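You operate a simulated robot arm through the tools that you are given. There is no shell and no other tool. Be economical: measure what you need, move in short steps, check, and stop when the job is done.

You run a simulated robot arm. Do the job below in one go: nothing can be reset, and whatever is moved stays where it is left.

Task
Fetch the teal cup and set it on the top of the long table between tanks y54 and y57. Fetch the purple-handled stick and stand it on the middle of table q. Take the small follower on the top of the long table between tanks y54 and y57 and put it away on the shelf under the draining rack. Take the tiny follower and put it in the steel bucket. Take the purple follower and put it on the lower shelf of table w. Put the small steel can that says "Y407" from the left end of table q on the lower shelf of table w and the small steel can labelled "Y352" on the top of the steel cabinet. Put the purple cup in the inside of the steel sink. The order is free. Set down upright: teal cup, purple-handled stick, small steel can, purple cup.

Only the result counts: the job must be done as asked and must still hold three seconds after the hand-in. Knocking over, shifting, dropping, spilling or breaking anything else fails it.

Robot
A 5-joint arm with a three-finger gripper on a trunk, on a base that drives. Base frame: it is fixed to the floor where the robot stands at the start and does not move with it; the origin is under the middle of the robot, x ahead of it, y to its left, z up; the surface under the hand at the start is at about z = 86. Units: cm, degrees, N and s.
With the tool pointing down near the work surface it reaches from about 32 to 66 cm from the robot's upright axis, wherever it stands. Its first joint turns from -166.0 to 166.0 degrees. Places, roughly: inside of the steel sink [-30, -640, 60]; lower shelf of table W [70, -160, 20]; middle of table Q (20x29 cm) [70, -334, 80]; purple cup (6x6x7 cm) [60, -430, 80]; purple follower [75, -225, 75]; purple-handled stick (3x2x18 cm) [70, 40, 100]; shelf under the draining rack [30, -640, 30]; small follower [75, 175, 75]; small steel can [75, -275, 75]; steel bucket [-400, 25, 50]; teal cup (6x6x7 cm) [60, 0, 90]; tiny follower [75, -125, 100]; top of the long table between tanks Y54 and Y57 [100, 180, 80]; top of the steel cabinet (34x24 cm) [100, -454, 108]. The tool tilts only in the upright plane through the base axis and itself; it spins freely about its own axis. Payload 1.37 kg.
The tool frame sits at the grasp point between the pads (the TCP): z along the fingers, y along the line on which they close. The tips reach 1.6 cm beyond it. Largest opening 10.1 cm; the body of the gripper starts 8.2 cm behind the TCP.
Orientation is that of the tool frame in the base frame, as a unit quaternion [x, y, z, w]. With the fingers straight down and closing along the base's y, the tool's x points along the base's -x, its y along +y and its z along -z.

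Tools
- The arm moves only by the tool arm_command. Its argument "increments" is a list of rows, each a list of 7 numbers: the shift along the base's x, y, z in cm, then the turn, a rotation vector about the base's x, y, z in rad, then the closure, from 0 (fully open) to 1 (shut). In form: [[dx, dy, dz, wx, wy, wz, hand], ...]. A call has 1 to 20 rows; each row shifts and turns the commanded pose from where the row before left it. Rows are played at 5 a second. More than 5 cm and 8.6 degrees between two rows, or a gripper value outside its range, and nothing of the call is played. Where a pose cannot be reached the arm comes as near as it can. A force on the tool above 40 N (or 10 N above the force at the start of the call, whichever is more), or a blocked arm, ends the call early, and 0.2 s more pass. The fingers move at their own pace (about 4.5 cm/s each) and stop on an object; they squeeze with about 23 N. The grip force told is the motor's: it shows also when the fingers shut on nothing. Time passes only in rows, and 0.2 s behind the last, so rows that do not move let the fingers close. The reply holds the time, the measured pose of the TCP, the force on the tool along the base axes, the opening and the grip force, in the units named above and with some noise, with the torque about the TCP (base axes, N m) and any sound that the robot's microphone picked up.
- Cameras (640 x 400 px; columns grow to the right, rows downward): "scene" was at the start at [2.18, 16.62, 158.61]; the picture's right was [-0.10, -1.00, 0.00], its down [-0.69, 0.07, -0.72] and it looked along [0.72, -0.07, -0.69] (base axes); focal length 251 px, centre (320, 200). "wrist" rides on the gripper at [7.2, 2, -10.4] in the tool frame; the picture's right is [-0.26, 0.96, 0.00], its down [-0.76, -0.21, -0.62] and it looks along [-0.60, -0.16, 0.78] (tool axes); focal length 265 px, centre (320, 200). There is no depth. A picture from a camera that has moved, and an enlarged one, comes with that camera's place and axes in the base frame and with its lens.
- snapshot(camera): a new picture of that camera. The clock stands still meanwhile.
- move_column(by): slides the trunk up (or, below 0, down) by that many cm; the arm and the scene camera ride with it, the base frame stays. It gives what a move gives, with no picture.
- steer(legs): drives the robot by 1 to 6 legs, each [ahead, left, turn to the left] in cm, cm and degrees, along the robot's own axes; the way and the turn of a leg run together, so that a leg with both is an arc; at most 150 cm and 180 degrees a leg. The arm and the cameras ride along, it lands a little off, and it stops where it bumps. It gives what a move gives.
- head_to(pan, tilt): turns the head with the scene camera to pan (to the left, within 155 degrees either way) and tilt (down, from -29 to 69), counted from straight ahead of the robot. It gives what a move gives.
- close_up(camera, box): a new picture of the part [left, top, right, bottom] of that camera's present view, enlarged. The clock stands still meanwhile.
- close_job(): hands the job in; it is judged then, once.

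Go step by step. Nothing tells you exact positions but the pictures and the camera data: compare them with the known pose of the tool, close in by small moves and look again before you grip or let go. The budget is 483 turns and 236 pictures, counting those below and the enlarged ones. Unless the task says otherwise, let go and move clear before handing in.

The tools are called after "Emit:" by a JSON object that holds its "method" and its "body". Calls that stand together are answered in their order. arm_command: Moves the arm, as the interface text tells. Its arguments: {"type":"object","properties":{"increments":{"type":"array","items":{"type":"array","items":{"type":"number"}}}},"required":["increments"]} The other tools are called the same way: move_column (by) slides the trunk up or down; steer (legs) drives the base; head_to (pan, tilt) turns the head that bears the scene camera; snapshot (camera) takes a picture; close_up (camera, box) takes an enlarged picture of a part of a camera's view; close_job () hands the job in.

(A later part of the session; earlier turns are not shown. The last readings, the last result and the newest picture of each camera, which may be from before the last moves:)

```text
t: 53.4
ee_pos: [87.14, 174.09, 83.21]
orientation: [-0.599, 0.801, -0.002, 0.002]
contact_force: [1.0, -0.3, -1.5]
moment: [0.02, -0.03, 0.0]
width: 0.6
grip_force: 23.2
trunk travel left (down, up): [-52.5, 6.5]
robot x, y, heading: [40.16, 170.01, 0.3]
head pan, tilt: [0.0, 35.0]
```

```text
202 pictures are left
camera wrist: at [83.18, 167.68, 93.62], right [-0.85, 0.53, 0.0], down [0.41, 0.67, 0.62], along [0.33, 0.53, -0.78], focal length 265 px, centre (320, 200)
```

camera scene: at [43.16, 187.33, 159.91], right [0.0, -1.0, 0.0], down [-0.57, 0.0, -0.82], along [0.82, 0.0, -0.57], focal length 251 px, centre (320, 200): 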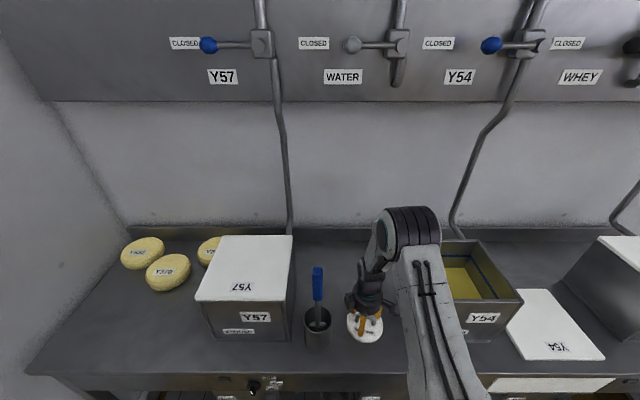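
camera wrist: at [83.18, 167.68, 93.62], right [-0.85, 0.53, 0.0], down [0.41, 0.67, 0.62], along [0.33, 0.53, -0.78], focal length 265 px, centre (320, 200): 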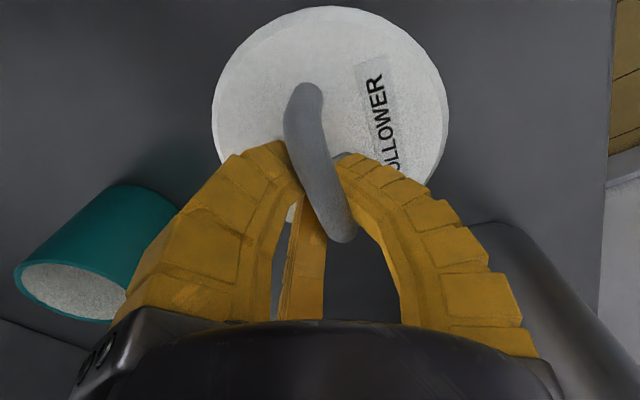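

Gripped at 0.6 cm. Lifting gently and checking.

Emit:
{"method": "arm_command", "body": {"increments": [[0, 0, 1, 0, 0, 0, 1], [0, 0, 2, 0, 0, 0, 1], [0, 0, 2, 0, 0, 0, 1], [0, 0, 3, 0, 0, 0, 1], [0, 0, 0, 0, 0, 0, 1]]}}

Emit:
{"method": "snapshot", "body": {"camera": "wrist"}}

```text
t: 54.5
ee_pos: [87.41, 174.06, 91.22]
orientation: [-0.599, 0.801, -0.001, 0.002]
contact_force: [-0.1, -0.4, -1.7]
moment: [0.01, -0.04, 0.03]
width: 0.63
grip_force: 22.9
trunk travel left (down, up): [-52.5, 6.5]
robot x, y, heading: [40.04, 169.81, 0.5]
head pan, tilt: [0.0, 35.0]
```

```text
201 pictures are left
camera wrist: at [83.3, 167.64, 101.67], right [-0.85, 0.53, 0.0], down [0.41, 0.67, 0.62], along [0.33, 0.53, -0.78], focal length 265 px, centre (320, 200)
```

wrist: 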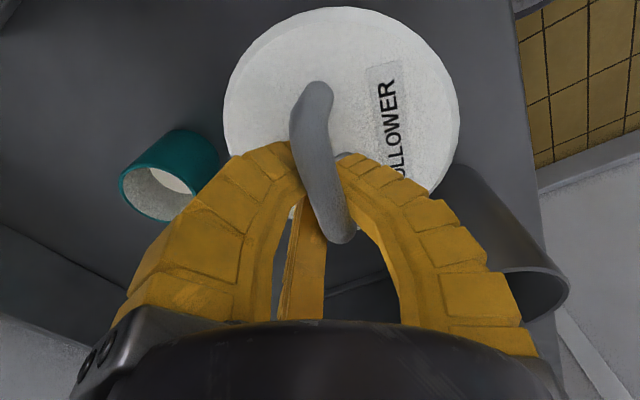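

The follower is held. Raising it, backing off from the table, and turning right to face down the room.

Emit:
{"method": "arm_command", "body": {"increments": [[0, 0, 5, 0, 0, 0, 1], [0, 0, 5, 0, 0, 0, 1], [0, 0, 5, 0, 0, 0, 1], [0, 0, 5, 0, 0, 0, 1], [0, 0, 0, 0, 0, 0, 1]]}}

Emit:
{"method": "steer", "body": {"legs": [[-65, 0, 0], [0, 0, -90]]}}

Emit:
{"method": "head_to", "body": {"pan": 0, "tilt": 20}}

Emit:
{"method": "snapshot", "body": {"camera": "scene"}}

Emit:
{"method": "close_up", "body": {"camera": "scene", "box": [240, 60, 480, 210]}}

```text
t: 55.8
ee_pos: [86.95, 174.06, 111.11]
orientation: [-0.599, 0.801, -0.003, 0.002]
contact_force: [-0.5, -0.2, -2.3]
moment: [0.0, -0.02, 0.01]
width: 0.59
grip_force: 23.1
trunk travel left (down, up): [-52.5, 6.5]
robot x, y, heading: [40.69, 170.09, -0.0]
head pan, tilt: [0.0, 35.0]
```

```text
t: 63.2
ee_pos: [-20.81, 123.13, 110.96]
orientation: [0.147, 0.989, -0.002, 0.001]
contact_force: [-0.7, 0.2, -1.7]
moment: [-0.04, 0.0, 0.0]
width: 0.6
grip_force: 23.1
trunk travel left (down, up): [-52.5, 6.5]
robot x, y, heading: [-24.45, 169.65, -90.0]
head pan, tilt: [0.0, 35.0]
```

```text
t: 64.0
ee_pos: [-20.76, 123.12, 110.92]
orientation: [0.146, 0.989, -0.003, 0.001]
contact_force: [0.2, 0.0, -1.7]
moment: [-0.04, 0.0, -0.01]
width: 0.6
grip_force: 22.9
trunk travel left (down, up): [-52.5, 6.5]
robot x, y, heading: [-24.81, 169.47, -90.2]
head pan, tilt: [0.0, 20.0]
```

```text
200 pictures are left
camera scene: at [-7.12, 166.24, 162.29], right [-1.0, 0.0, 0.0], down [0.0, 0.34, -0.94], along [0.0, -0.94, -0.34], focal length 251 px, centre (320, 200)
```

scene: 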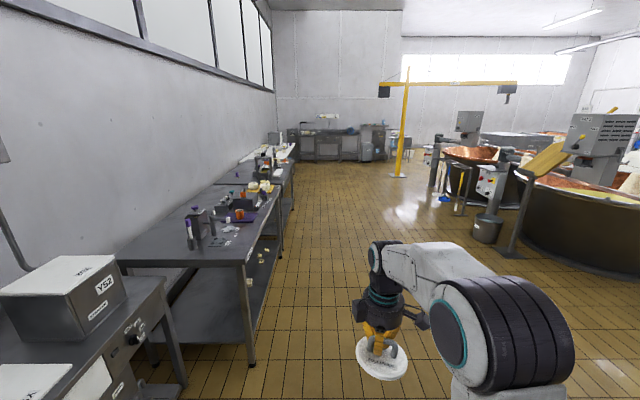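

```text
2.67 times, centred on (360, 135) of scene
camera zoom: at [-7.12, 166.24, 162.29], right [-1.0, 0.0, 0.0], down [0.0, 0.34, -0.94], along [0.0, -0.94, -0.34], focal length 670 px, centre (213, 373)
```

zoom: 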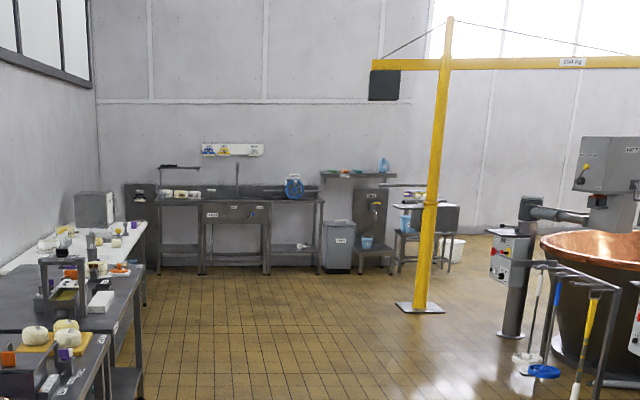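

The corridor along x≈-24 is clear toward the sinks. Driving 600 cm ahead.

Emit:
{"method": "steer", "body": {"legs": [[150, 0, 0], [150, 0, 0], [150, 0, 0], [150, 0, 0]]}}

Emit:
{"method": "head_to", "body": {"pan": 12, "tilt": 35}}

Emit:
{"method": "snapshot", "body": {"camera": "scene"}}

```text
t: 92.4
ee_pos: [-35.64, -475.28, 110.89]
orientation: [0.169, 0.986, -0.002, 0.0]
contact_force: [-0.6, 0.8, -1.9]
moment: [-0.04, -0.05, -0.02]
width: 0.6
grip_force: 22.5
trunk travel left (down, up): [-52.5, 6.5]
robot x, y, heading: [-37.19, -428.58, -92.9]
head pan, tilt: [0.0, 20.0]
```

```text
t: 93.2
ee_pos: [-35.59, -475.22, 110.9]
orientation: [0.169, 0.986, -0.003, 0.0]
contact_force: [0.0, -0.7, -2.1]
moment: [-0.03, -0.03, -0.02]
width: 0.6
grip_force: 22.9
trunk travel left (down, up): [-52.5, 6.5]
robot x, y, heading: [-37.24, -428.36, -93.0]
head pan, tilt: [12.0, 35.0]
```

```text
198 pictures are left
camera scene: at [-18.12, -432.22, 159.92], right [-0.99, -0.16, 0.0], down [-0.09, 0.57, -0.82], along [0.13, -0.81, -0.57], focal length 251 px, centre (320, 200)
```

scene: 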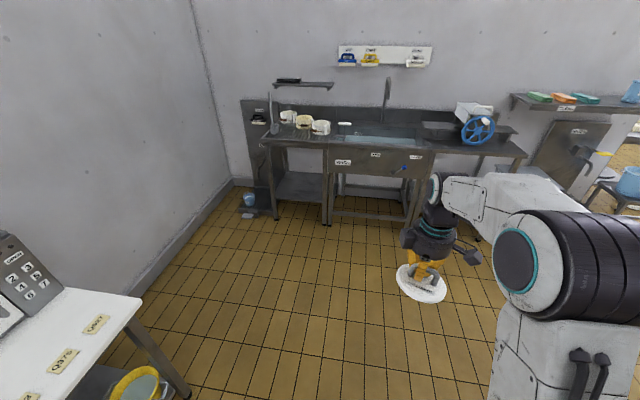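

The rack is the left unit; its front is near y≈-618, x 4..57. Zooming on it.

Emit:
{"method": "close_up", "body": {"camera": "scene", "box": [230, 70, 450, 230]}}

```text
2.50 times, centred on (340, 150) of scene
camera zoom: at [-18.12, -432.22, 159.92], right [-0.99, -0.16, 0.0], down [-0.09, 0.57, -0.82], along [0.13, -0.81, -0.57], focal length 628 px, centre (270, 325)
```

zoom: 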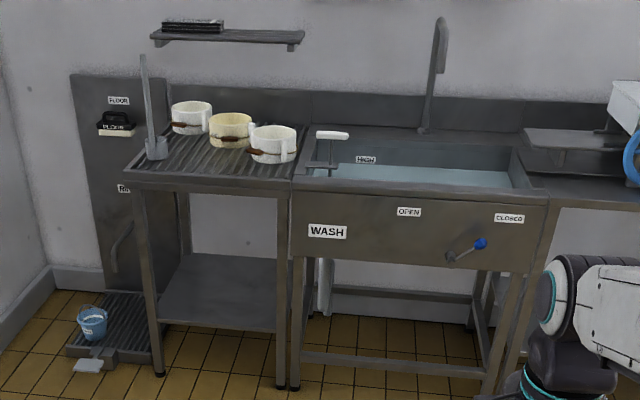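

The shelf is at z≈27, spanning y -618 to -669, x 6..55. I straighten, go forward past the white table's end, then shift left.

Emit:
{"method": "steer", "body": {"legs": [[0, 0, 3], [105, 0, 0], [0, 60, 0]]}}

Emit:
{"method": "head_to", "body": {"pan": 0, "tilt": 40}}

Emit:
{"method": "snapshot", "body": {"camera": "scene"}}

```text
t: 102.0
ee_pos: [27.31, -580.02, 110.87]
orientation: [0.141, 0.99, -0.002, 0.0]
contact_force: [0.1, 0.2, -1.9]
moment: [0.02, 0.05, 0.01]
width: 0.59
grip_force: 22.5
trunk travel left (down, up): [-52.5, 6.5]
robot x, y, heading: [22.94, -533.37, -89.6]
head pan, tilt: [12.0, 35.0]
```

```text
t: 102.8
ee_pos: [27.28, -579.96, 110.98]
orientation: [0.141, 0.99, -0.003, 0.0]
contact_force: [-0.7, 0.1, -1.5]
moment: [-0.01, 0.01, -0.03]
width: 0.6
grip_force: 22.4
trunk travel left (down, up): [-52.5, 6.5]
robot x, y, heading: [22.92, -533.96, -89.6]
head pan, tilt: [0.0, 40.0]
```

```text
196 pictures are left
camera scene: at [40.5, -536.05, 159.16], right [-1.0, -0.01, 0.0], down [-0.01, 0.64, -0.77], along [0.01, -0.77, -0.64], focal length 251 px, centre (320, 200)
```

scene: 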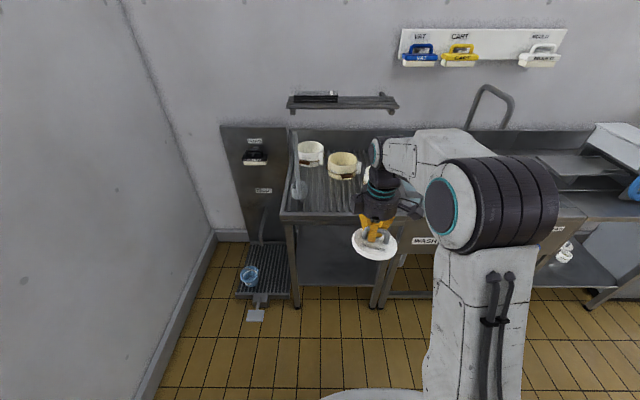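

The rack legs are at x≈5 and 57, y≈-619. Lowering the trunk fully while clear of the rack.

Emit:
{"method": "steer", "body": {"legs": [[0, 4, 0]]}}

Emit:
{"method": "move_column", "body": {"by": -52}}

Emit:
{"method": "snapshot", "body": {"camera": "scene"}}

```text
t: 103.6
ee_pos: [31.36, -580.04, 110.98]
orientation: [0.141, 0.99, -0.003, 0.0]
contact_force: [0.7, 0.6, -1.3]
moment: [-0.05, 0.02, -0.02]
width: 0.59
grip_force: 23.0
trunk travel left (down, up): [-52.5, 6.5]
robot x, y, heading: [27.24, -533.59, -89.7]
head pan, tilt: [0.0, 40.0]
```

```text
refused: -52 is not a number from -40 to 40
```

```text
195 pictures are left
camera scene: at [44.67, -536.02, 159.13], right [-1.0, -0.01, 0.0], down [-0.01, 0.64, -0.77], along [0.0, -0.77, -0.64], focal length 251 px, centre (320, 200)
```

scene: 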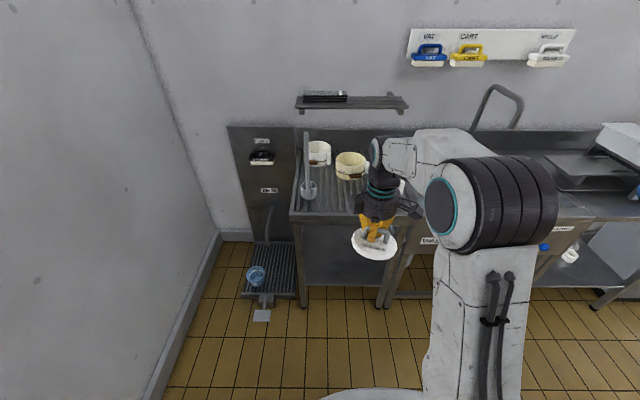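

Emit:
{"method": "move_column", "body": {"by": -30}}

Emit:
{"method": "move_column", "body": {"by": -22}}

Emit:
{"method": "snapshot", "body": {"camera": "scene"}}

```text
t: 106.6
ee_pos: [31.25, -579.92, 80.93]
orientation: [0.141, 0.99, -0.003, 0.0]
contact_force: [-0.4, 0.0, -1.8]
moment: [-0.01, 0.02, -0.02]
width: 0.62
grip_force: 23.1
trunk travel left (down, up): [-22.5, 36.5]
robot x, y, heading: [26.99, -533.25, -89.7]
head pan, tilt: [0.0, 40.0]
```

```text
t: 109.0
ee_pos: [31.26, -579.96, 58.81]
orientation: [0.14, 0.99, -0.003, 0.0]
contact_force: [0.4, -0.2, -1.2]
moment: [-0.01, -0.01, 0.05]
width: 0.58
grip_force: 22.5
trunk travel left (down, up): [-0.5, 58.5]
robot x, y, heading: [27.31, -533.45, -89.5]
head pan, tilt: [0.0, 40.0]
```

```text
194 pictures are left
camera scene: at [44.49, -536.02, 107.16], right [-1.0, -0.01, 0.0], down [0.0, 0.64, -0.77], along [0.01, -0.77, -0.64], focal length 251 px, centre (320, 200)
```

scene: 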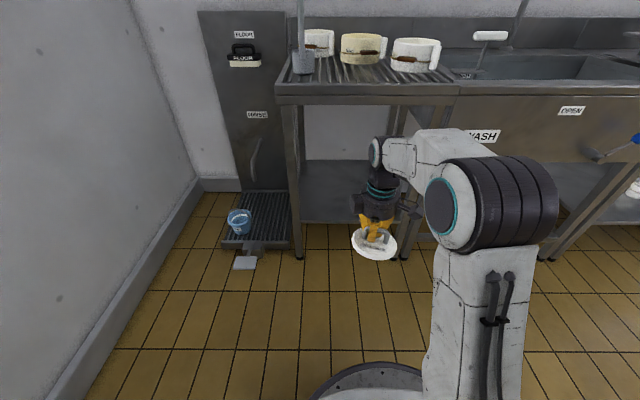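

Lowering the arm itself so the follower is just above shelf height (still in front of the rack).

Emit:
{"method": "arm_command", "body": {"increments": [[0, 0, -4, 0, 0, 0, 1], [0, 0, -4, 0, 0, 0, 1], [0, 0, -4, 0, 0, 0, 1], [0, 0, -4, 0, 0, 0, 1], [0, 0, -4, 0, 0, 0, 1], [0, 0, 0, 0, 0, 0, 1]]}}

Emit:
{"method": "snapshot", "body": {"camera": "scene"}}

Emit:
{"method": "snapshot", "body": {"camera": "wrist"}}

```text
t: 110.4
ee_pos: [31.31, -579.87, 38.65]
orientation: [0.141, 0.99, -0.003, 0.0]
contact_force: [-0.8, -0.6, -1.0]
moment: [0.02, 0.01, 0.0]
width: 0.62
grip_force: 23.0
trunk travel left (down, up): [-0.5, 58.5]
robot x, y, heading: [26.93, -533.57, -89.4]
head pan, tilt: [0.0, 40.0]
```

```text
193 pictures are left
camera scene: at [44.49, -536.02, 107.15], right [-1.0, -0.01, 0.0], down [0.0, 0.64, -0.77], along [0.01, -0.77, -0.64], focal length 251 px, centre (320, 200)
```

scene: 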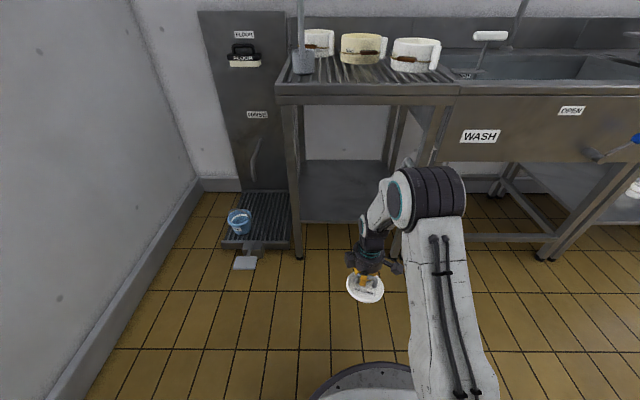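

```text
192 pictures are left
camera wrist: at [24.97, -575.88, 49.19], right [0.52, 0.85, 0.0], down [0.67, -0.41, 0.62], along [0.53, -0.33, -0.78], focal length 265 px, centre (320, 200)
```

wrist: 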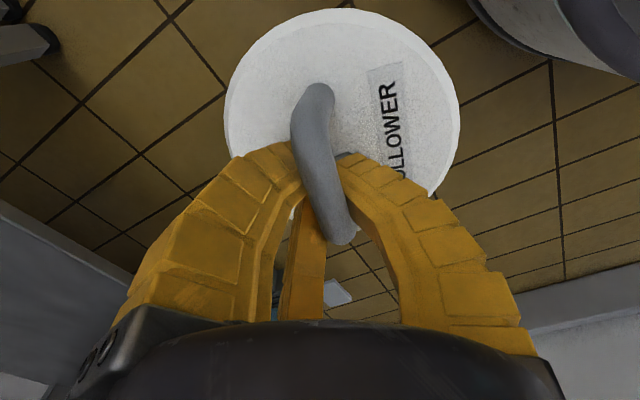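

I will rotate the hand so the handle lies in the arm's plane (camera toward the robot) and tilt the fingers forward ~30° so the wrist stays outside the rack.

Emit:
{"method": "arm_command", "body": {"increments": [[0, 0, 0, 0, 0, -0.133, 1], [0, 0, 0, 0, 0, -0.133, 1], [0, 0, 0, 0, 0, -0.133, 1], [0, 0, 0, 0, 0, -0.133, 1], [0, 0, 0, 0, 0, -0.133, 1], [0, 0, 0, 0, 0, -0.133, 1], [0, 0, 0, 0, 0, -0.133, 1], [0, 0, 0, 0, 0, -0.133, 1], [0, 0, 0, 0, 0, -0.133, 1], [0, 0, 0, -0.13, -0.012, 0, 1], [0, 0, 0, -0.13, -0.012, 0, 1], [0, 0, 0, -0.13, -0.012, 0, 1], [0, 0, 0, -0.13, -0.012, 0, 1], [0, 0, 0, 0, 0, 0, 1]]}}

Emit:
{"method": "snapshot", "body": {"camera": "scene"}}

Emit:
{"method": "snapshot", "body": {"camera": "wrist"}}

```text
t: 113.4
ee_pos: [31.07, -580.03, 38.91]
orientation: [0.651, 0.713, -0.173, 0.194]
contact_force: [-0.2, -0.6, -1.7]
moment: [0.02, 0.01, 0.0]
width: 0.59
grip_force: 22.8
trunk travel left (down, up): [-0.5, 58.5]
robot x, y, heading: [26.6, -533.59, -89.6]
head pan, tilt: [0.0, 40.0]
```

```text
191 pictures are left
camera scene: at [44.49, -536.02, 107.16], right [-1.0, -0.01, 0.0], down [0.0, 0.64, -0.77], along [0.01, -0.77, -0.64], focal length 251 px, centre (320, 200)
```

scene: 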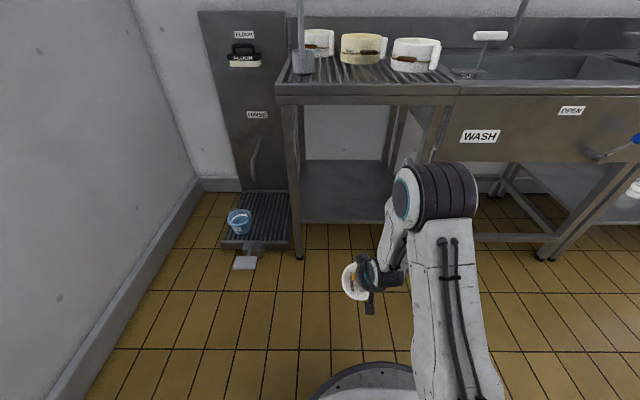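

```text
190 pictures are left
camera wrist: at [32.04, -568.42, 44.39], right [0.98, -0.14, 0.14], down [-0.18, -0.36, 0.91], along [-0.08, -0.92, -0.38], focal length 265 px, centre (320, 200)
```

wrist: 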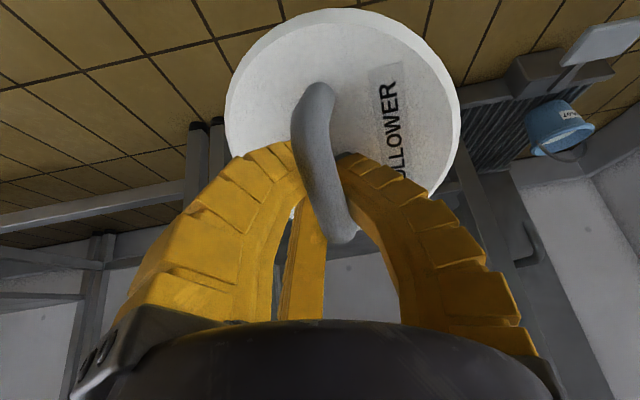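

Arm low and tilted. Extending 8 cm, then driving ahead 42 cm to bring the disc over the shelf.

Emit:
{"method": "arm_command", "body": {"increments": [[0, -4, 0, 0, 0, 0, 1], [0, -4, 0, 0, 0, 0, 1], [0, 0, 0, 0, 0, 0, 1]]}}

Emit:
{"method": "steer", "body": {"legs": [[28, 0, 0]]}}

Emit:
{"method": "snapshot", "body": {"camera": "scene"}}

Emit:
{"method": "snapshot", "body": {"camera": "wrist"}}

```text
t: 114.2
ee_pos: [31.44, -587.85, 39.04]
orientation: [0.651, 0.714, -0.174, 0.191]
contact_force: [-0.5, -1.1, -2.2]
moment: [0.01, 0.04, 0.02]
width: 0.59
grip_force: 22.8
trunk travel left (down, up): [-0.5, 58.5]
robot x, y, heading: [26.98, -533.41, -89.7]
head pan, tilt: [0.0, 40.0]
```

```text
t: 116.1
ee_pos: [31.83, -615.73, 38.91]
orientation: [0.65, 0.715, -0.174, 0.191]
contact_force: [0.2, 0.6, -1.5]
moment: [-0.01, 0.0, 0.03]
width: 0.61
grip_force: 22.8
trunk travel left (down, up): [-0.5, 58.5]
robot x, y, heading: [27.08, -561.98, -89.5]
head pan, tilt: [0.0, 40.0]
```

```text
189 pictures are left
camera scene: at [44.76, -563.89, 107.15], right [-1.0, -0.01, 0.0], down [-0.01, 0.64, -0.77], along [0.01, -0.77, -0.64], focal length 251 px, centre (320, 200)
```

scene: 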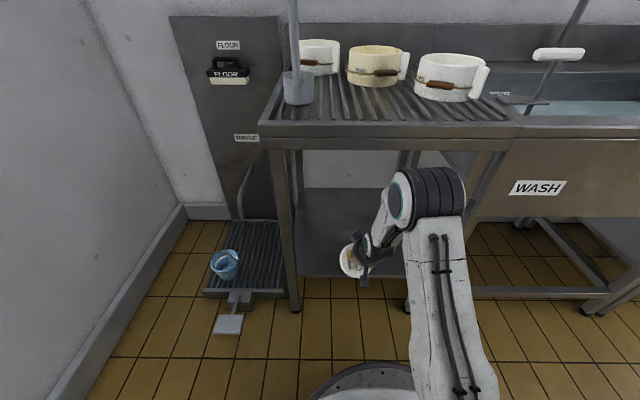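

```text
188 pictures are left
camera wrist: at [32.75, -604.21, 44.4], right [0.98, -0.14, 0.13], down [-0.17, -0.36, 0.92], along [-0.08, -0.92, -0.38], focal length 265 px, centre (320, 200)
```

wrist: 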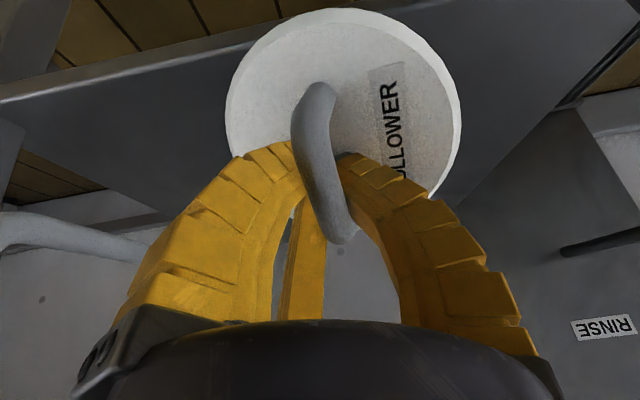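

The shelf's front edge shows at y≈-616. Closing in with 6 cm of driving and 7 cm of extension.

Emit:
{"method": "steer", "body": {"legs": [[7, 0, 0]]}}

Emit:
{"method": "arm_command", "body": {"increments": [[0, -3.5, 0, 0, 0, 0, 1], [0, -3.5, 0, 0, 0, 0, 1], [0, 0, 0, 0, 0, 0, 1]]}}

Emit:
{"method": "snapshot", "body": {"camera": "scene"}}

Emit:
{"method": "snapshot", "body": {"camera": "wrist"}}

```text
t: 117.1
ee_pos: [31.99, -622.81, 38.98]
orientation: [0.65, 0.714, -0.174, 0.191]
contact_force: [0.4, 0.7, -1.4]
moment: [-0.01, 0.0, -0.01]
width: 0.58
grip_force: 23.1
trunk travel left (down, up): [-0.5, 58.5]
robot x, y, heading: [27.44, -568.6, -89.4]
head pan, tilt: [0.0, 40.0]
```

```text
t: 117.9
ee_pos: [32.19, -629.82, 38.98]
orientation: [0.65, 0.714, -0.175, 0.19]
contact_force: [-0.1, -0.9, -1.1]
moment: [0.02, 0.04, 0.01]
width: 0.61
grip_force: 22.9
trunk travel left (down, up): [-0.5, 58.5]
robot x, y, heading: [27.35, -568.68, -89.3]
head pan, tilt: [0.0, 40.0]
```

```text
187 pictures are left
camera scene: at [44.84, -570.96, 107.15], right [-1.0, -0.01, 0.0], down [-0.01, 0.64, -0.77], along [0.01, -0.77, -0.64], focal length 251 px, centre (320, 200)
```

scene: 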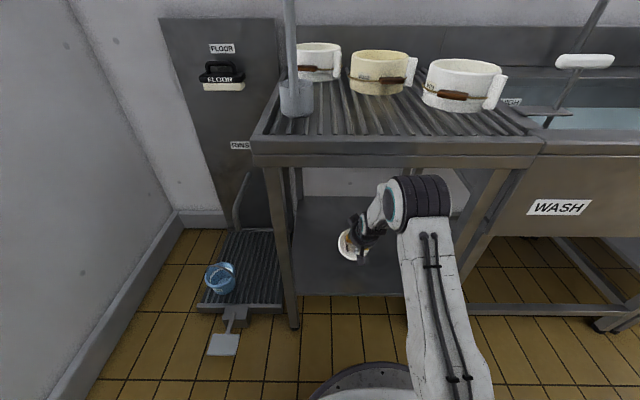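

```text
186 pictures are left
camera wrist: at [33.07, -618.25, 44.48], right [0.98, -0.14, 0.13], down [-0.17, -0.36, 0.92], along [-0.08, -0.92, -0.38], focal length 265 px, centre (320, 200)
```

wrist: 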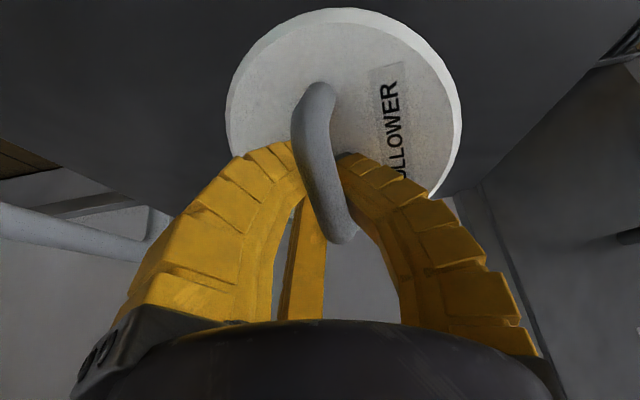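

The disc is well over the shelf. Lowering gradually until contact.

Emit:
{"method": "arm_command", "body": {"increments": [[0, 0, -1.5, 0, 0, 0, 1], [0, 0, -1, 0, 0, 0, 1], [0, 0, -0.7, 0, 0, 0, 1], [0, 0, -0.5, 0, 0, 0, 1], [0, 0, -0.5, 0, 0, 0, 1], [0, 0, -0.5, 0, 0, 0, 1], [0, 0, -0.5, 0, 0, 0, 1], [0, 0, -0.5, 0, 0, 0, 1], [0, 0, 0, 0, 0, 0, 1]]}}

Emit:
{"method": "snapshot", "body": {"camera": "wrist"}}

```text
t: 119.9
ee_pos: [32.02, -629.84, 33.29]
orientation: [0.651, 0.714, -0.177, 0.19]
contact_force: [0.7, -2.3, 4.5]
moment: [0.14, 0.02, -0.03]
width: 0.58
grip_force: 22.9
trunk travel left (down, up): [-0.5, 58.5]
robot x, y, heading: [26.96, -568.51, -89.3]
head pan, tilt: [0.0, 40.0]
```

```text
185 pictures are left
camera wrist: at [32.98, -618.29, 38.78], right [0.98, -0.14, 0.13], down [-0.17, -0.36, 0.92], along [-0.08, -0.92, -0.38], focal length 265 px, centre (320, 200)
```

wrist: 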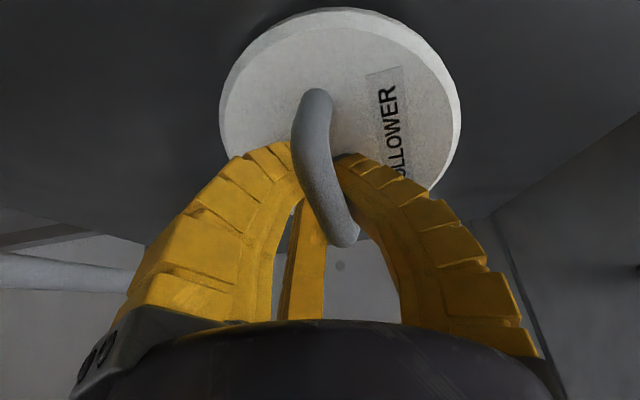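

Contact with the near edge. Pressing on so it pivots flat.

Emit:
{"method": "arm_command", "body": {"increments": [[0, 0, -0.4, 0, 0, 0, 1], [0, 0, -0.4, 0, 0, 0, 1], [0, 0, -0.4, 0, 0, 0, 1], [0, 0, 0, 0, 0, 0, 1]]}}

Emit:
{"method": "snapshot", "body": {"camera": "wrist"}}

```text
t: 120.9
ee_pos: [31.98, -630.06, 32.2]
orientation: [0.65, 0.713, -0.178, 0.191]
contact_force: [1.7, -4.8, 11.9]
moment: [0.43, 0.24, 0.0]
width: 0.59
grip_force: 23.1
trunk travel left (down, up): [-0.5, 58.5]
robot x, y, heading: [26.77, -568.55, -89.7]
head pan, tilt: [0.0, 40.0]
```

```text
184 pictures are left
camera wrist: at [32.93, -618.32, 37.59], right [0.98, -0.14, 0.13], down [-0.17, -0.36, 0.92], along [-0.08, -0.92, -0.37], focal length 265 px, centre (320, 200)
```

wrist: 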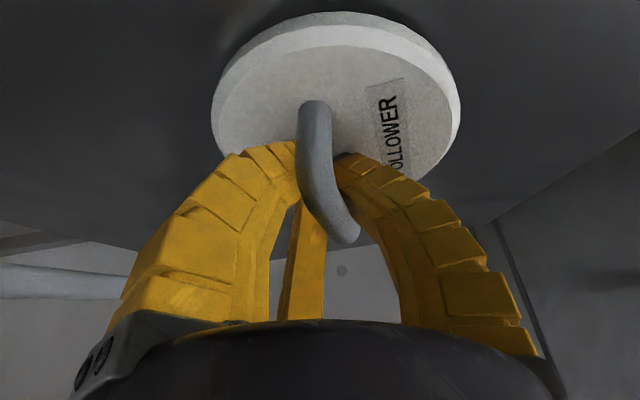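

It is pivoting flat nicely. A bit more.

Emit:
{"method": "arm_command", "body": {"increments": [[0, 0, -0.4, 0, 0, 0, 1], [0, 0, -0.4, 0, 0, 0, 1], [0, 0, 0, 0, 0, 0, 1]]}}

Emit:
{"method": "snapshot", "body": {"camera": "wrist"}}

```text
t: 121.7
ee_pos: [31.92, -629.94, 31.42]
orientation: [0.649, 0.715, -0.177, 0.191]
contact_force: [7.5, -2.3, 19.8]
moment: [0.53, 0.65, -0.1]
width: 0.59
grip_force: 23.1
trunk travel left (down, up): [-0.5, 58.5]
robot x, y, heading: [26.87, -568.65, -89.3]
head pan, tilt: [0.0, 40.0]
```

```text
183 pictures are left
camera wrist: at [33.0, -618.23, 36.77], right [0.98, -0.14, 0.13], down [-0.17, -0.36, 0.92], along [-0.08, -0.92, -0.38], focal length 265 px, centre (320, 200)
```

wrist: 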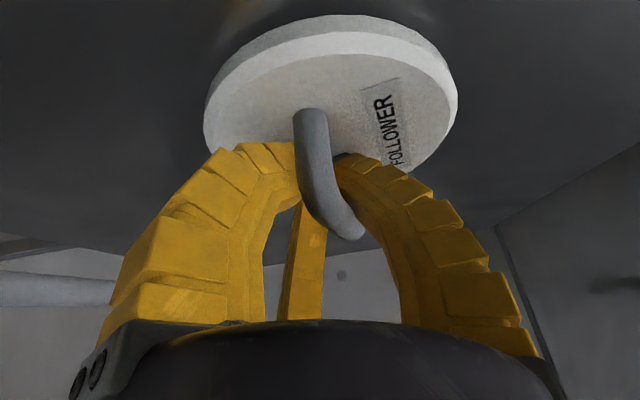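

Nearly flat. Easing up and opening, then withdrawing back along the fingers.

Emit:
{"method": "arm_command", "body": {"increments": [[0, 0, 0.2, 0, 0, 0, 1], [0, 0, 0, 0, 0, 0, 0.8], [0, 0, 0, 0, 0, 0, 0.6], [0, 0, 0, 0, 0, 0, 0.5], [0, 0.5, 1, 0, 0, 0, 0.5], [0, 1.5, 3, 0, 0, 0, 0.5], [0, 1.5, 3, 0, 0, 0, 0.5], [0, 0, 0, 0, 0, 0, 0.5]]}}

Emit:
{"method": "snapshot", "body": {"camera": "wrist"}}

```text
t: 123.5
ee_pos: [31.84, -626.16, 38.53]
orientation: [0.651, 0.714, -0.175, 0.189]
contact_force: [-0.4, -0.2, -0.1]
moment: [-0.05, -0.04, 0.01]
width: 5.42
grip_force: 2.4
trunk travel left (down, up): [-0.5, 58.5]
robot x, y, heading: [27.43, -568.4, -89.1]
head pan, tilt: [0.0, 40.0]
```

```text
182 pictures are left
camera wrist: at [32.84, -614.56, 44.04], right [0.98, -0.14, 0.13], down [-0.17, -0.36, 0.92], along [-0.08, -0.92, -0.38], focal length 265 px, centre (320, 200)
```

wrist: 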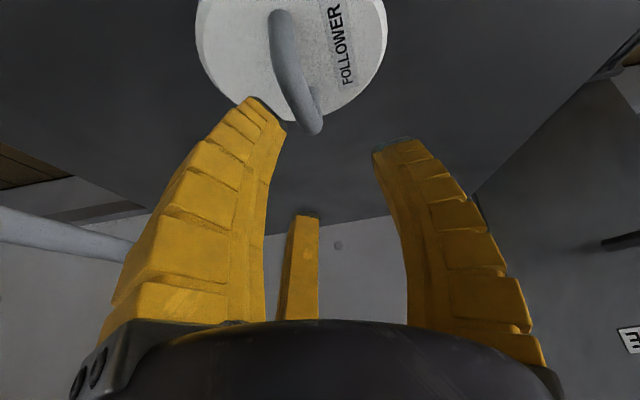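

The follower lies flat on the shelf. Backing off, then standing the tool upright and raising the trunk.

Emit:
{"method": "steer", "body": {"legs": [[-45, 0, 0]]}}

Emit:
{"method": "arm_command", "body": {"increments": [[0, 2, 3, 0.13, 0.012, 0, 0], [0, 2, 3, 0.13, 0.012, 0, 0], [0, 2, 3, 0.13, 0.012, 0, 0], [0, 2, 3, 0.13, 0.012, 0, 0], [0, 2, 4, 0, 0, 0, 0], [0, 0, 4, 0, 0, 0, 0], [0, 0, 0, 0, 0, 0, 0]]}}

Emit:
{"method": "move_column", "body": {"by": 40}}

Emit:
{"method": "snapshot", "body": {"camera": "scene"}}

```text
t: 126.2
ee_pos: [31.07, -581.63, 38.6]
orientation: [0.654, 0.711, -0.176, 0.189]
contact_force: [0.5, -0.7, 0.4]
moment: [-0.03, -0.02, 0.01]
width: 5.38
grip_force: 2.6
trunk travel left (down, up): [-0.5, 58.5]
robot x, y, heading: [27.48, -524.14, -90.1]
head pan, tilt: [0.0, 40.0]
```

```text
t: 127.8
ee_pos: [31.14, -571.55, 58.93]
orientation: [0.676, 0.736, -0.001, 0.001]
contact_force: [0.8, -0.1, 0.2]
moment: [0.01, -0.01, 0.0]
width: 10.05
grip_force: 0.0
trunk travel left (down, up): [-0.5, 58.5]
robot x, y, heading: [26.9, -523.73, -90.2]
head pan, tilt: [0.0, 40.0]
```

```text
t: 131.7
ee_pos: [31.02, -571.64, 98.92]
orientation: [0.676, 0.737, -0.001, 0.001]
contact_force: [-0.2, 0.7, 0.4]
moment: [0.02, 0.01, -0.05]
width: 10.07
grip_force: 0.1
trunk travel left (down, up): [-40.5, 18.5]
robot x, y, heading: [26.98, -524.03, -89.9]
head pan, tilt: [0.0, 40.0]
```

```text
181 pictures are left
camera scene: at [44.56, -526.48, 147.15], right [-1.0, 0.0, 0.0], down [0.0, 0.64, -0.77], along [0.0, -0.77, -0.64], focal length 251 px, centre (320, 200)
```

scene: 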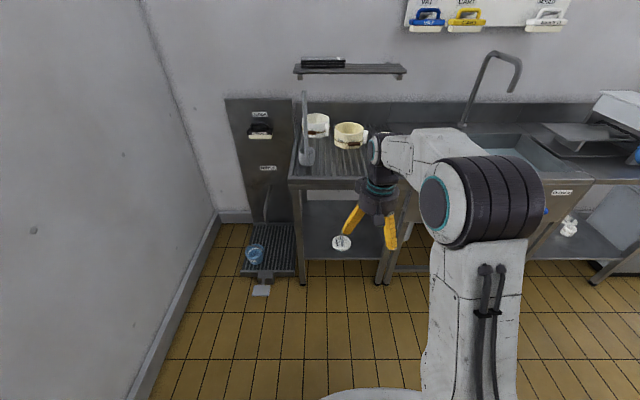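

The follower is on the shelf. Now the purple cup on the white table: shift to x≈-15, turn to face +x, go to y≈-430.

Emit:
{"method": "move_column", "body": {"by": 14}}

Emit:
{"method": "steer", "body": {"legs": [[0, -45, 0], [0, 0, 90], [0, 85, 0]]}}

Emit:
{"method": "snapshot", "body": {"camera": "scene"}}

```text
t: 133.3
ee_pos: [30.94, -571.57, 112.86]
orientation: [0.676, 0.737, 0.0, 0.001]
contact_force: [0.9, -0.3, -0.3]
moment: [-0.02, 0.04, 0.0]
width: 10.07
grip_force: 0.0
trunk travel left (down, up): [-54.5, 4.5]
robot x, y, heading: [26.82, -524.04, -90.0]
head pan, tilt: [0.0, 40.0]
```

```text
t: 144.0
ee_pos: [29.85, -434.56, 112.79]
orientation: [-0.043, 0.999, 0.0, 0.001]
contact_force: [-0.2, 0.1, -0.8]
moment: [0.02, -0.02, -0.03]
width: 10.06
grip_force: 0.1
trunk travel left (down, up): [-54.5, 4.5]
robot x, y, heading: [-18.24, -438.32, 0.0]
head pan, tilt: [0.0, 40.0]
```

```text
180 pictures are left
camera scene: at [-15.44, -420.97, 161.15], right [0.0, -1.0, 0.0], down [-0.64, 0.0, -0.77], along [0.77, 0.0, -0.64], focal length 251 px, centre (320, 200)
```

scene: 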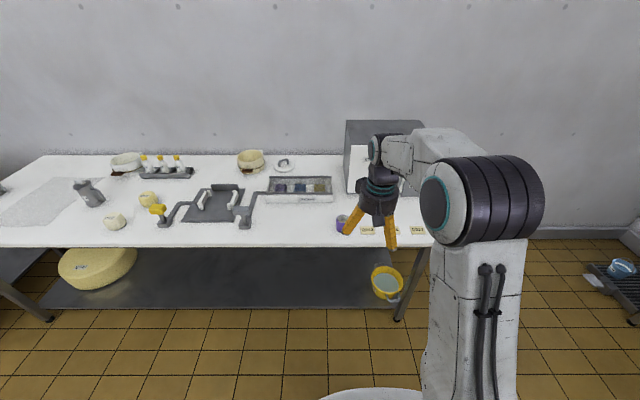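

The purple cup is at about (61,-430). Zooming, and shifting the arm to see it.

Emit:
{"method": "close_up", "body": {"camera": "scene", "box": [300, 180, 440, 270]}}

Emit:
{"method": "steer", "body": {"legs": [[20, 4, 0]]}}

Emit:
{"method": "snapshot", "body": {"camera": "wrist"}}

```text
4.44 times, centred on (370, 225) of scene
camera zoom: at [-15.44, -420.97, 161.15], right [0.0, -1.0, 0.0], down [-0.64, 0.0, -0.77], along [0.77, 0.0, -0.64], focal length 1116 px, centre (98, 89)
```

zoom: 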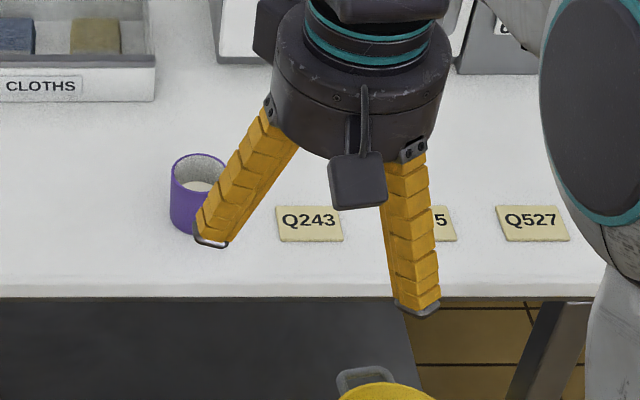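

```text
t: 145.6
ee_pos: [49.89, -430.35, 112.89]
orientation: [-0.043, 0.999, 0.0, -0.001]
contact_force: [1.5, 0.8, 0.4]
moment: [-0.01, 0.05, 0.0]
width: 10.03
grip_force: 0.0
trunk travel left (down, up): [-54.5, 4.5]
robot x, y, heading: [2.03, -434.37, 0.1]
head pan, tilt: [0.0, 40.0]
```

```text
178 pictures are left
camera wrist: at [42.49, -429.03, 123.27], right [0.18, 0.98, 0.0], down [0.77, -0.14, 0.62], along [0.61, -0.11, -0.78], focal length 265 px, centre (320, 200)
```

wrist: 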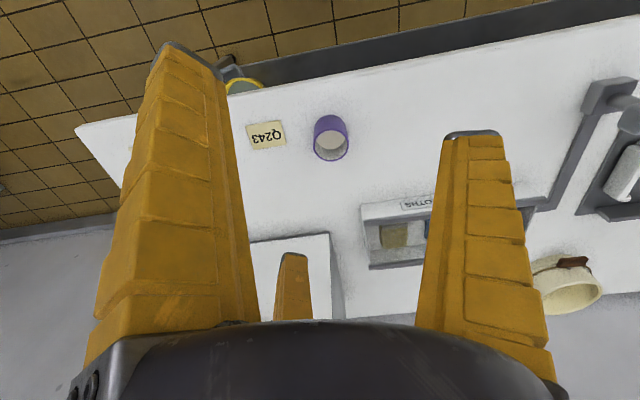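

Cup rim near (62,-431). Moving over it and lowering partway.

Emit:
{"method": "arm_command", "body": {"increments": [[4, -0.3, 0, 0, 0, 0, 0], [4, -0.3, 0, 0, 0, 0, 0], [4, 0, 0, 0, 0, 0, 0], [0, 0, -4, 0, 0, 0, 0], [0, 0, -4, 0, 0, 0, 0], [0, 0, -4, 0, 0, 0, 0], [0, 0, -4, 0, 0, 0, 0], [0, 0, -4, 0, 0, 0, 0], [0, 0, 0, 0, 0, 0, 0]]}}

Emit:
{"method": "snapshot", "body": {"camera": "wrist"}}

```text
t: 147.6
ee_pos: [61.95, -431.01, 92.82]
orientation: [-0.043, 0.999, 0.0, 0.001]
contact_force: [-0.3, -0.2, 0.6]
moment: [-0.02, -0.01, -0.02]
width: 10.07
grip_force: 0.1
trunk travel left (down, up): [-54.5, 4.5]
robot x, y, heading: [1.92, -434.59, -0.1]
head pan, tilt: [0.0, 40.0]
```

```text
177 pictures are left
camera wrist: at [54.51, -429.62, 103.31], right [0.18, 0.98, 0.0], down [0.77, -0.14, 0.62], along [0.61, -0.11, -0.78], focal length 265 px, centre (320, 200)
```

wrist: 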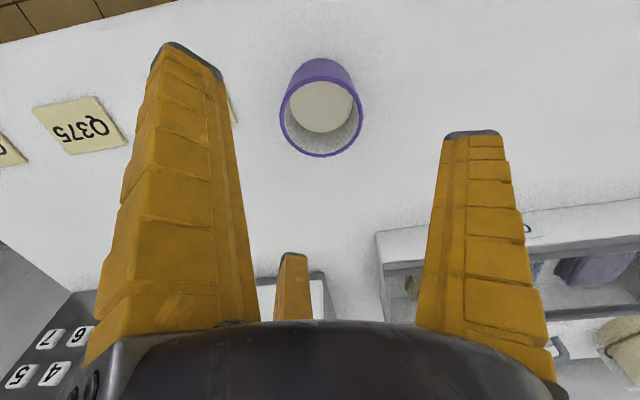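

Rim at (61.4,-430.9,85). Lowering to z≈82 and gripping.

Emit:
{"method": "arm_command", "body": {"increments": [[-0.4, 0, -4, 0, 0, 0, 0], [0, 0, -4, 0, 0, 0, 0], [0, 0, -2.6, 0, 0, 0, 0], [0, 0, 0, 0, 0, 0, 0]]}}

Emit:
{"method": "snapshot", "body": {"camera": "wrist"}}

```text
t: 148.6
ee_pos: [61.44, -431.15, 82.37]
orientation: [-0.043, 0.999, 0.0, 0.001]
contact_force: [0.4, 0.3, -0.1]
moment: [0.02, 0.0, 0.01]
width: 10.06
grip_force: 0.1
trunk travel left (down, up): [-54.5, 4.5]
robot x, y, heading: [2.11, -434.6, 0.0]
head pan, tilt: [0.0, 40.0]
```

```text
176 pictures are left
camera wrist: at [54.09, -429.75, 92.76], right [0.18, 0.98, 0.0], down [0.77, -0.14, 0.62], along [0.61, -0.11, -0.78], focal length 265 px, centre (320, 200)
```

wrist: 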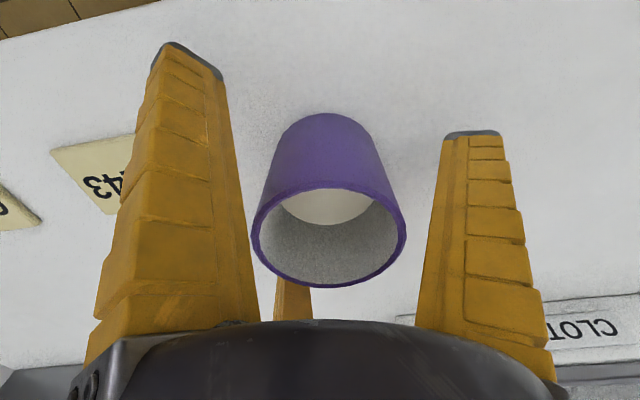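

Slightly off in y; correcting, gripping, and lifting.

Emit:
{"method": "arm_command", "body": {"increments": [[0, 0.4, 0, 0, 0, 0, 0], [0, 0, 0, 0, 0, 0, 0.4], [0, 0, 0, 0, 0, 0, 0.7], [0, 0, 0, 0, 0, 0, 0.7], [0, 0, 0, 0, 0, 0, 0.7], [0, 0, 2, 0, 0, 0, 0.7], [0, 0, 4, 0, 0, 0, 0.7], [0, 0, 4, 0, 0, 0, 0.7], [0, 0, 5, 0, 0, 0, 0.7], [0, 0, 5, 0, 0, 0, 0.7], [0, 0, 5, 0, 0, 0, 0.7], [-4, 0, 3, 0, 0, 0, 0.7], [-4, 0, 0, 0, 0, 0, 0.7], [-4, 0, 0, 0, 0, 0, 0.7], [-4, 0, 0, 0, 0, 0, 0.7], [0, 0, 0, 0, 0, 0, 0.7]]}}

Emit:
{"method": "snapshot", "body": {"camera": "wrist"}}

```text
t: 152.0
ee_pos: [45.26, -430.5, 110.23]
orientation: [-0.043, 0.999, 0.0, 0.001]
contact_force: [1.2, 0.7, 0.1]
moment: [0.02, 0.05, 0.03]
width: 4.72
grip_force: 22.7
trunk travel left (down, up): [-54.5, 4.5]
robot x, y, heading: [2.09, -434.42, -0.1]
head pan, tilt: [0.0, 40.0]
```

```text
175 pictures are left
camera wrist: at [37.92, -429.03, 120.69], right [0.18, 0.98, 0.0], down [0.77, -0.14, 0.62], along [0.61, -0.11, -0.78], focal length 265 px, centre (320, 200)
```

wrist: 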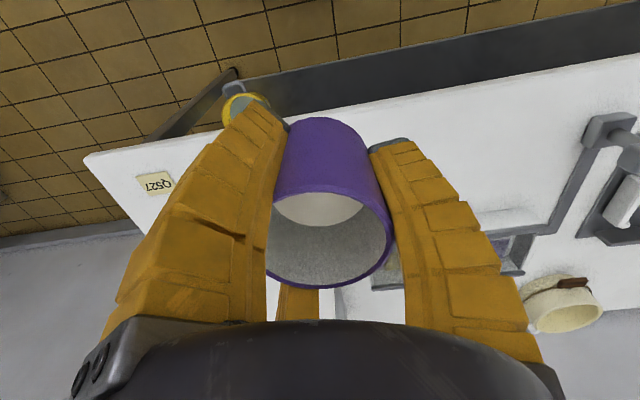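

Cup held upright. Heading to the sink: back 36, turn right, ahead 110.

Emit:
{"method": "steer", "body": {"legs": [[-36, 0, 0], [0, 0, -90], [110, 0, 0]]}}

Emit:
{"method": "head_to", "body": {"pan": -10, "tilt": 40}}

Emit:
{"method": "snapshot", "body": {"camera": "scene"}}

Emit:
{"method": "snapshot", "body": {"camera": "wrist"}}

```text
t: 163.5
ee_pos: [-28.2, -589.64, 110.32]
orientation: [0.671, 0.742, -0.001, 0.0]
contact_force: [0.2, 0.3, 0.1]
moment: [0.01, -0.02, 0.03]
width: 4.72
grip_force: 22.4
trunk travel left (down, up): [-54.5, 4.5]
robot x, y, heading: [-33.28, -546.27, -89.1]
head pan, tilt: [0.0, 40.0]
```

```text
t: 164.2
ee_pos: [-28.23, -589.67, 110.22]
orientation: [0.671, 0.741, 0.0, 0.001]
contact_force: [0.5, -0.2, -1.1]
moment: [-0.01, 0.01, -0.03]
width: 4.73
grip_force: 22.4
trunk travel left (down, up): [-54.5, 4.5]
robot x, y, heading: [-32.91, -546.5, -89.0]
head pan, tilt: [-10.0, 40.0]
```

```text
174 pictures are left
camera scene: at [-16.79, -548.74, 161.15], right [-0.99, 0.16, 0.0], down [0.1, 0.63, -0.77], along [-0.12, -0.76, -0.64], focal length 251 px, centre (320, 200)
```

scene: 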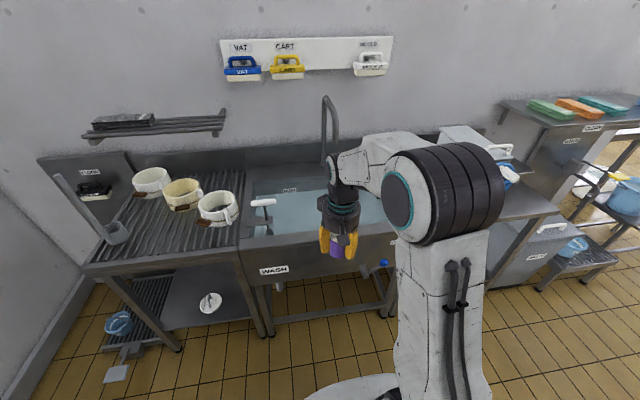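

```text
173 pictures are left
camera wrist: at [-27.02, -582.31, 120.71], right [0.99, -0.17, 0.0], down [-0.13, -0.77, 0.62], along [-0.1, -0.61, -0.78], focal length 265 px, centre (320, 200)
```

wrist: 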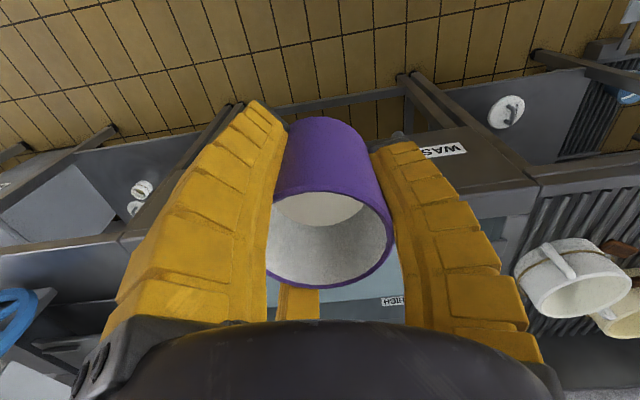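

The basin spans x≈-60..0, y≈-622..-675, faucet around x≈-47. I aim at (-25,-636). Driving ahead 34 and looking from above.

Emit:
{"method": "steer", "body": {"legs": [[34, 0, 0]]}}

Emit:
{"method": "arm_command", "body": {"increments": [[1, -4, 0, 0, 0, 0, 0.7], [1, -4, 0, 0, 0, 0, 0.7], [0, -4, 0, 0, 0, 0, 0.7], [0, 0, 0, 0, 0, 0, 0.7]]}}

Emit:
{"method": "snapshot", "body": {"camera": "scene"}}

Emit:
{"method": "snapshot", "body": {"camera": "wrist"}}

```text
t: 166.4
ee_pos: [-27.29, -623.44, 110.29]
orientation: [0.668, 0.744, 0.0, 0.001]
contact_force: [0.0, 0.0, -0.6]
moment: [0.03, -0.03, -0.01]
width: 4.73
grip_force: 23.3
trunk travel left (down, up): [-54.5, 4.5]
robot x, y, heading: [-32.45, -580.29, -88.9]
head pan, tilt: [-10.0, 40.0]
```

```text
t: 167.4
ee_pos: [-25.3, -635.38, 110.26]
orientation: [0.668, 0.745, -0.001, 0.001]
contact_force: [0.5, -0.7, -0.3]
moment: [-0.03, 0.03, -0.02]
width: 4.73
grip_force: 23.2
trunk travel left (down, up): [-54.5, 4.5]
robot x, y, heading: [-32.11, -579.97, -88.8]
head pan, tilt: [-10.0, 40.0]
```

```text
172 pictures are left
camera scene: at [-16.13, -582.36, 161.16], right [-0.99, 0.15, 0.0], down [0.1, 0.64, -0.77], along [-0.12, -0.76, -0.64], focal length 251 px, centre (320, 200)
```

scene: 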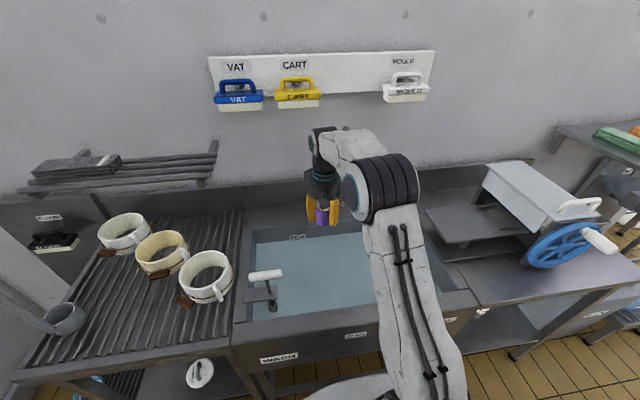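

```text
171 pictures are left
camera wrist: at [-24.21, -627.92, 120.72], right [0.99, -0.16, 0.0], down [-0.12, -0.77, 0.62], along [-0.1, -0.61, -0.78], focal length 265 px, centre (320, 200)
```

wrist: 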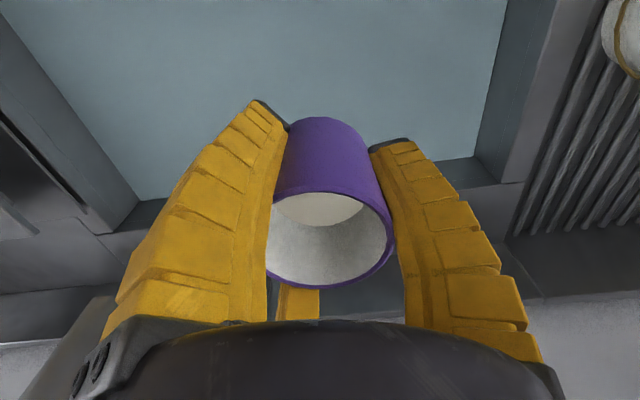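

Position is clear inside the basin outline. Lowering, with checks.

Emit:
{"method": "arm_command", "body": {"increments": [[0, 0, -5, 0, 0, 0, 0.7], [0, 0, -5, 0, 0, 0, 0.7], [0, 0, -5, 0, 0, 0, 0.7], [0, 0, -5, 0, 0, 0, 0.7], [0, 0, -5, 0, 0, 0, 0.7], [0, 0, -5, 0, 0, 0, 0.7], [0, 0, 0, 0, 0, 0, 0.7]]}}

Emit:
{"method": "snapshot", "body": {"camera": "scene"}}

Emit:
{"method": "snapshot", "body": {"camera": "wrist"}}

```text
t: 169.0
ee_pos: [-25.38, -635.56, 80.01]
orientation: [0.668, 0.745, -0.001, 0.0]
contact_force: [0.3, 0.3, -1.2]
moment: [0.02, 0.03, -0.02]
width: 4.71
grip_force: 22.7
trunk travel left (down, up): [-54.5, 4.5]
robot x, y, heading: [-32.09, -580.15, -89.0]
head pan, tilt: [-10.0, 40.0]
```

```text
170 pictures are left
camera scene: at [-16.13, -582.42, 161.16], right [-0.99, 0.15, 0.0], down [0.1, 0.64, -0.77], along [-0.12, -0.76, -0.64], focal length 251 px, centre (320, 200)
```

scene: 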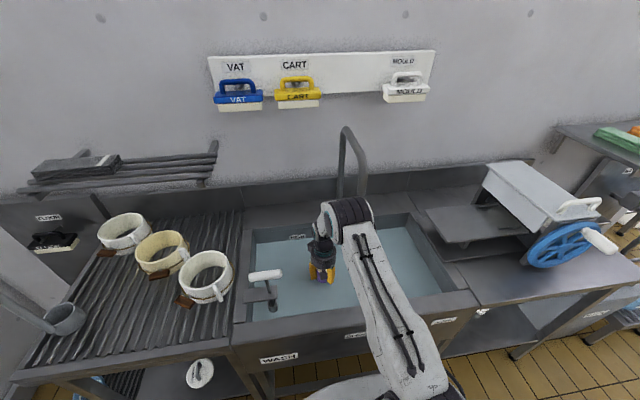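

```text
169 pictures are left
camera wrist: at [-24.25, -628.09, 90.43], right [0.99, -0.16, 0.0], down [-0.13, -0.77, 0.62], along [-0.1, -0.61, -0.78], focal length 265 px, centre (320, 200)
```

wrist: 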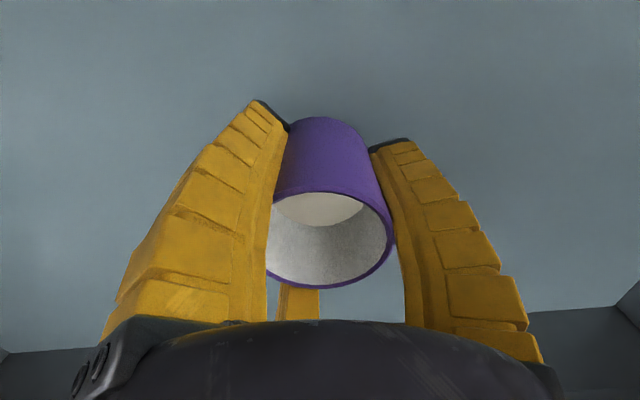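

Emit:
{"method": "arm_command", "body": {"increments": [[0, 0, -2, 0, 0, 0, 0.7], [0, 0, -1, 0, 0, 0, 0.7], [0, 0, -0.5, 0, 0, 0, 0.7], [0, 0, -0.5, 0, 0, 0, 0.7], [0, 0, 0, 0, 0, 0, 0.7]]}}

Emit:
{"method": "snapshot", "body": {"camera": "wrist"}}

```text
t: 170.2
ee_pos: [-25.18, -635.6, 76.17]
orientation: [0.669, 0.744, -0.001, 0.0]
contact_force: [0.1, 0.3, -0.6]
moment: [-0.01, 0.0, -0.01]
width: 4.71
grip_force: 23.0
trunk travel left (down, up): [-54.5, 4.5]
robot x, y, heading: [-32.4, -580.13, -88.5]
head pan, tilt: [-10.0, 40.0]
```

```text
168 pictures are left
camera wrist: at [-24.09, -628.16, 86.65], right [0.99, -0.16, 0.0], down [-0.13, -0.77, 0.62], along [-0.1, -0.61, -0.78], focal length 265 px, centre (320, 200)
```

wrist: 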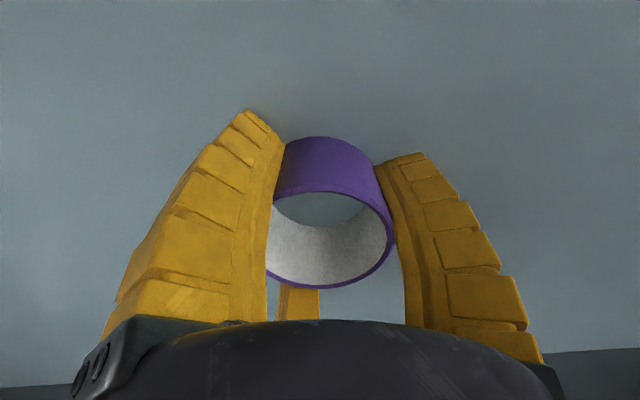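

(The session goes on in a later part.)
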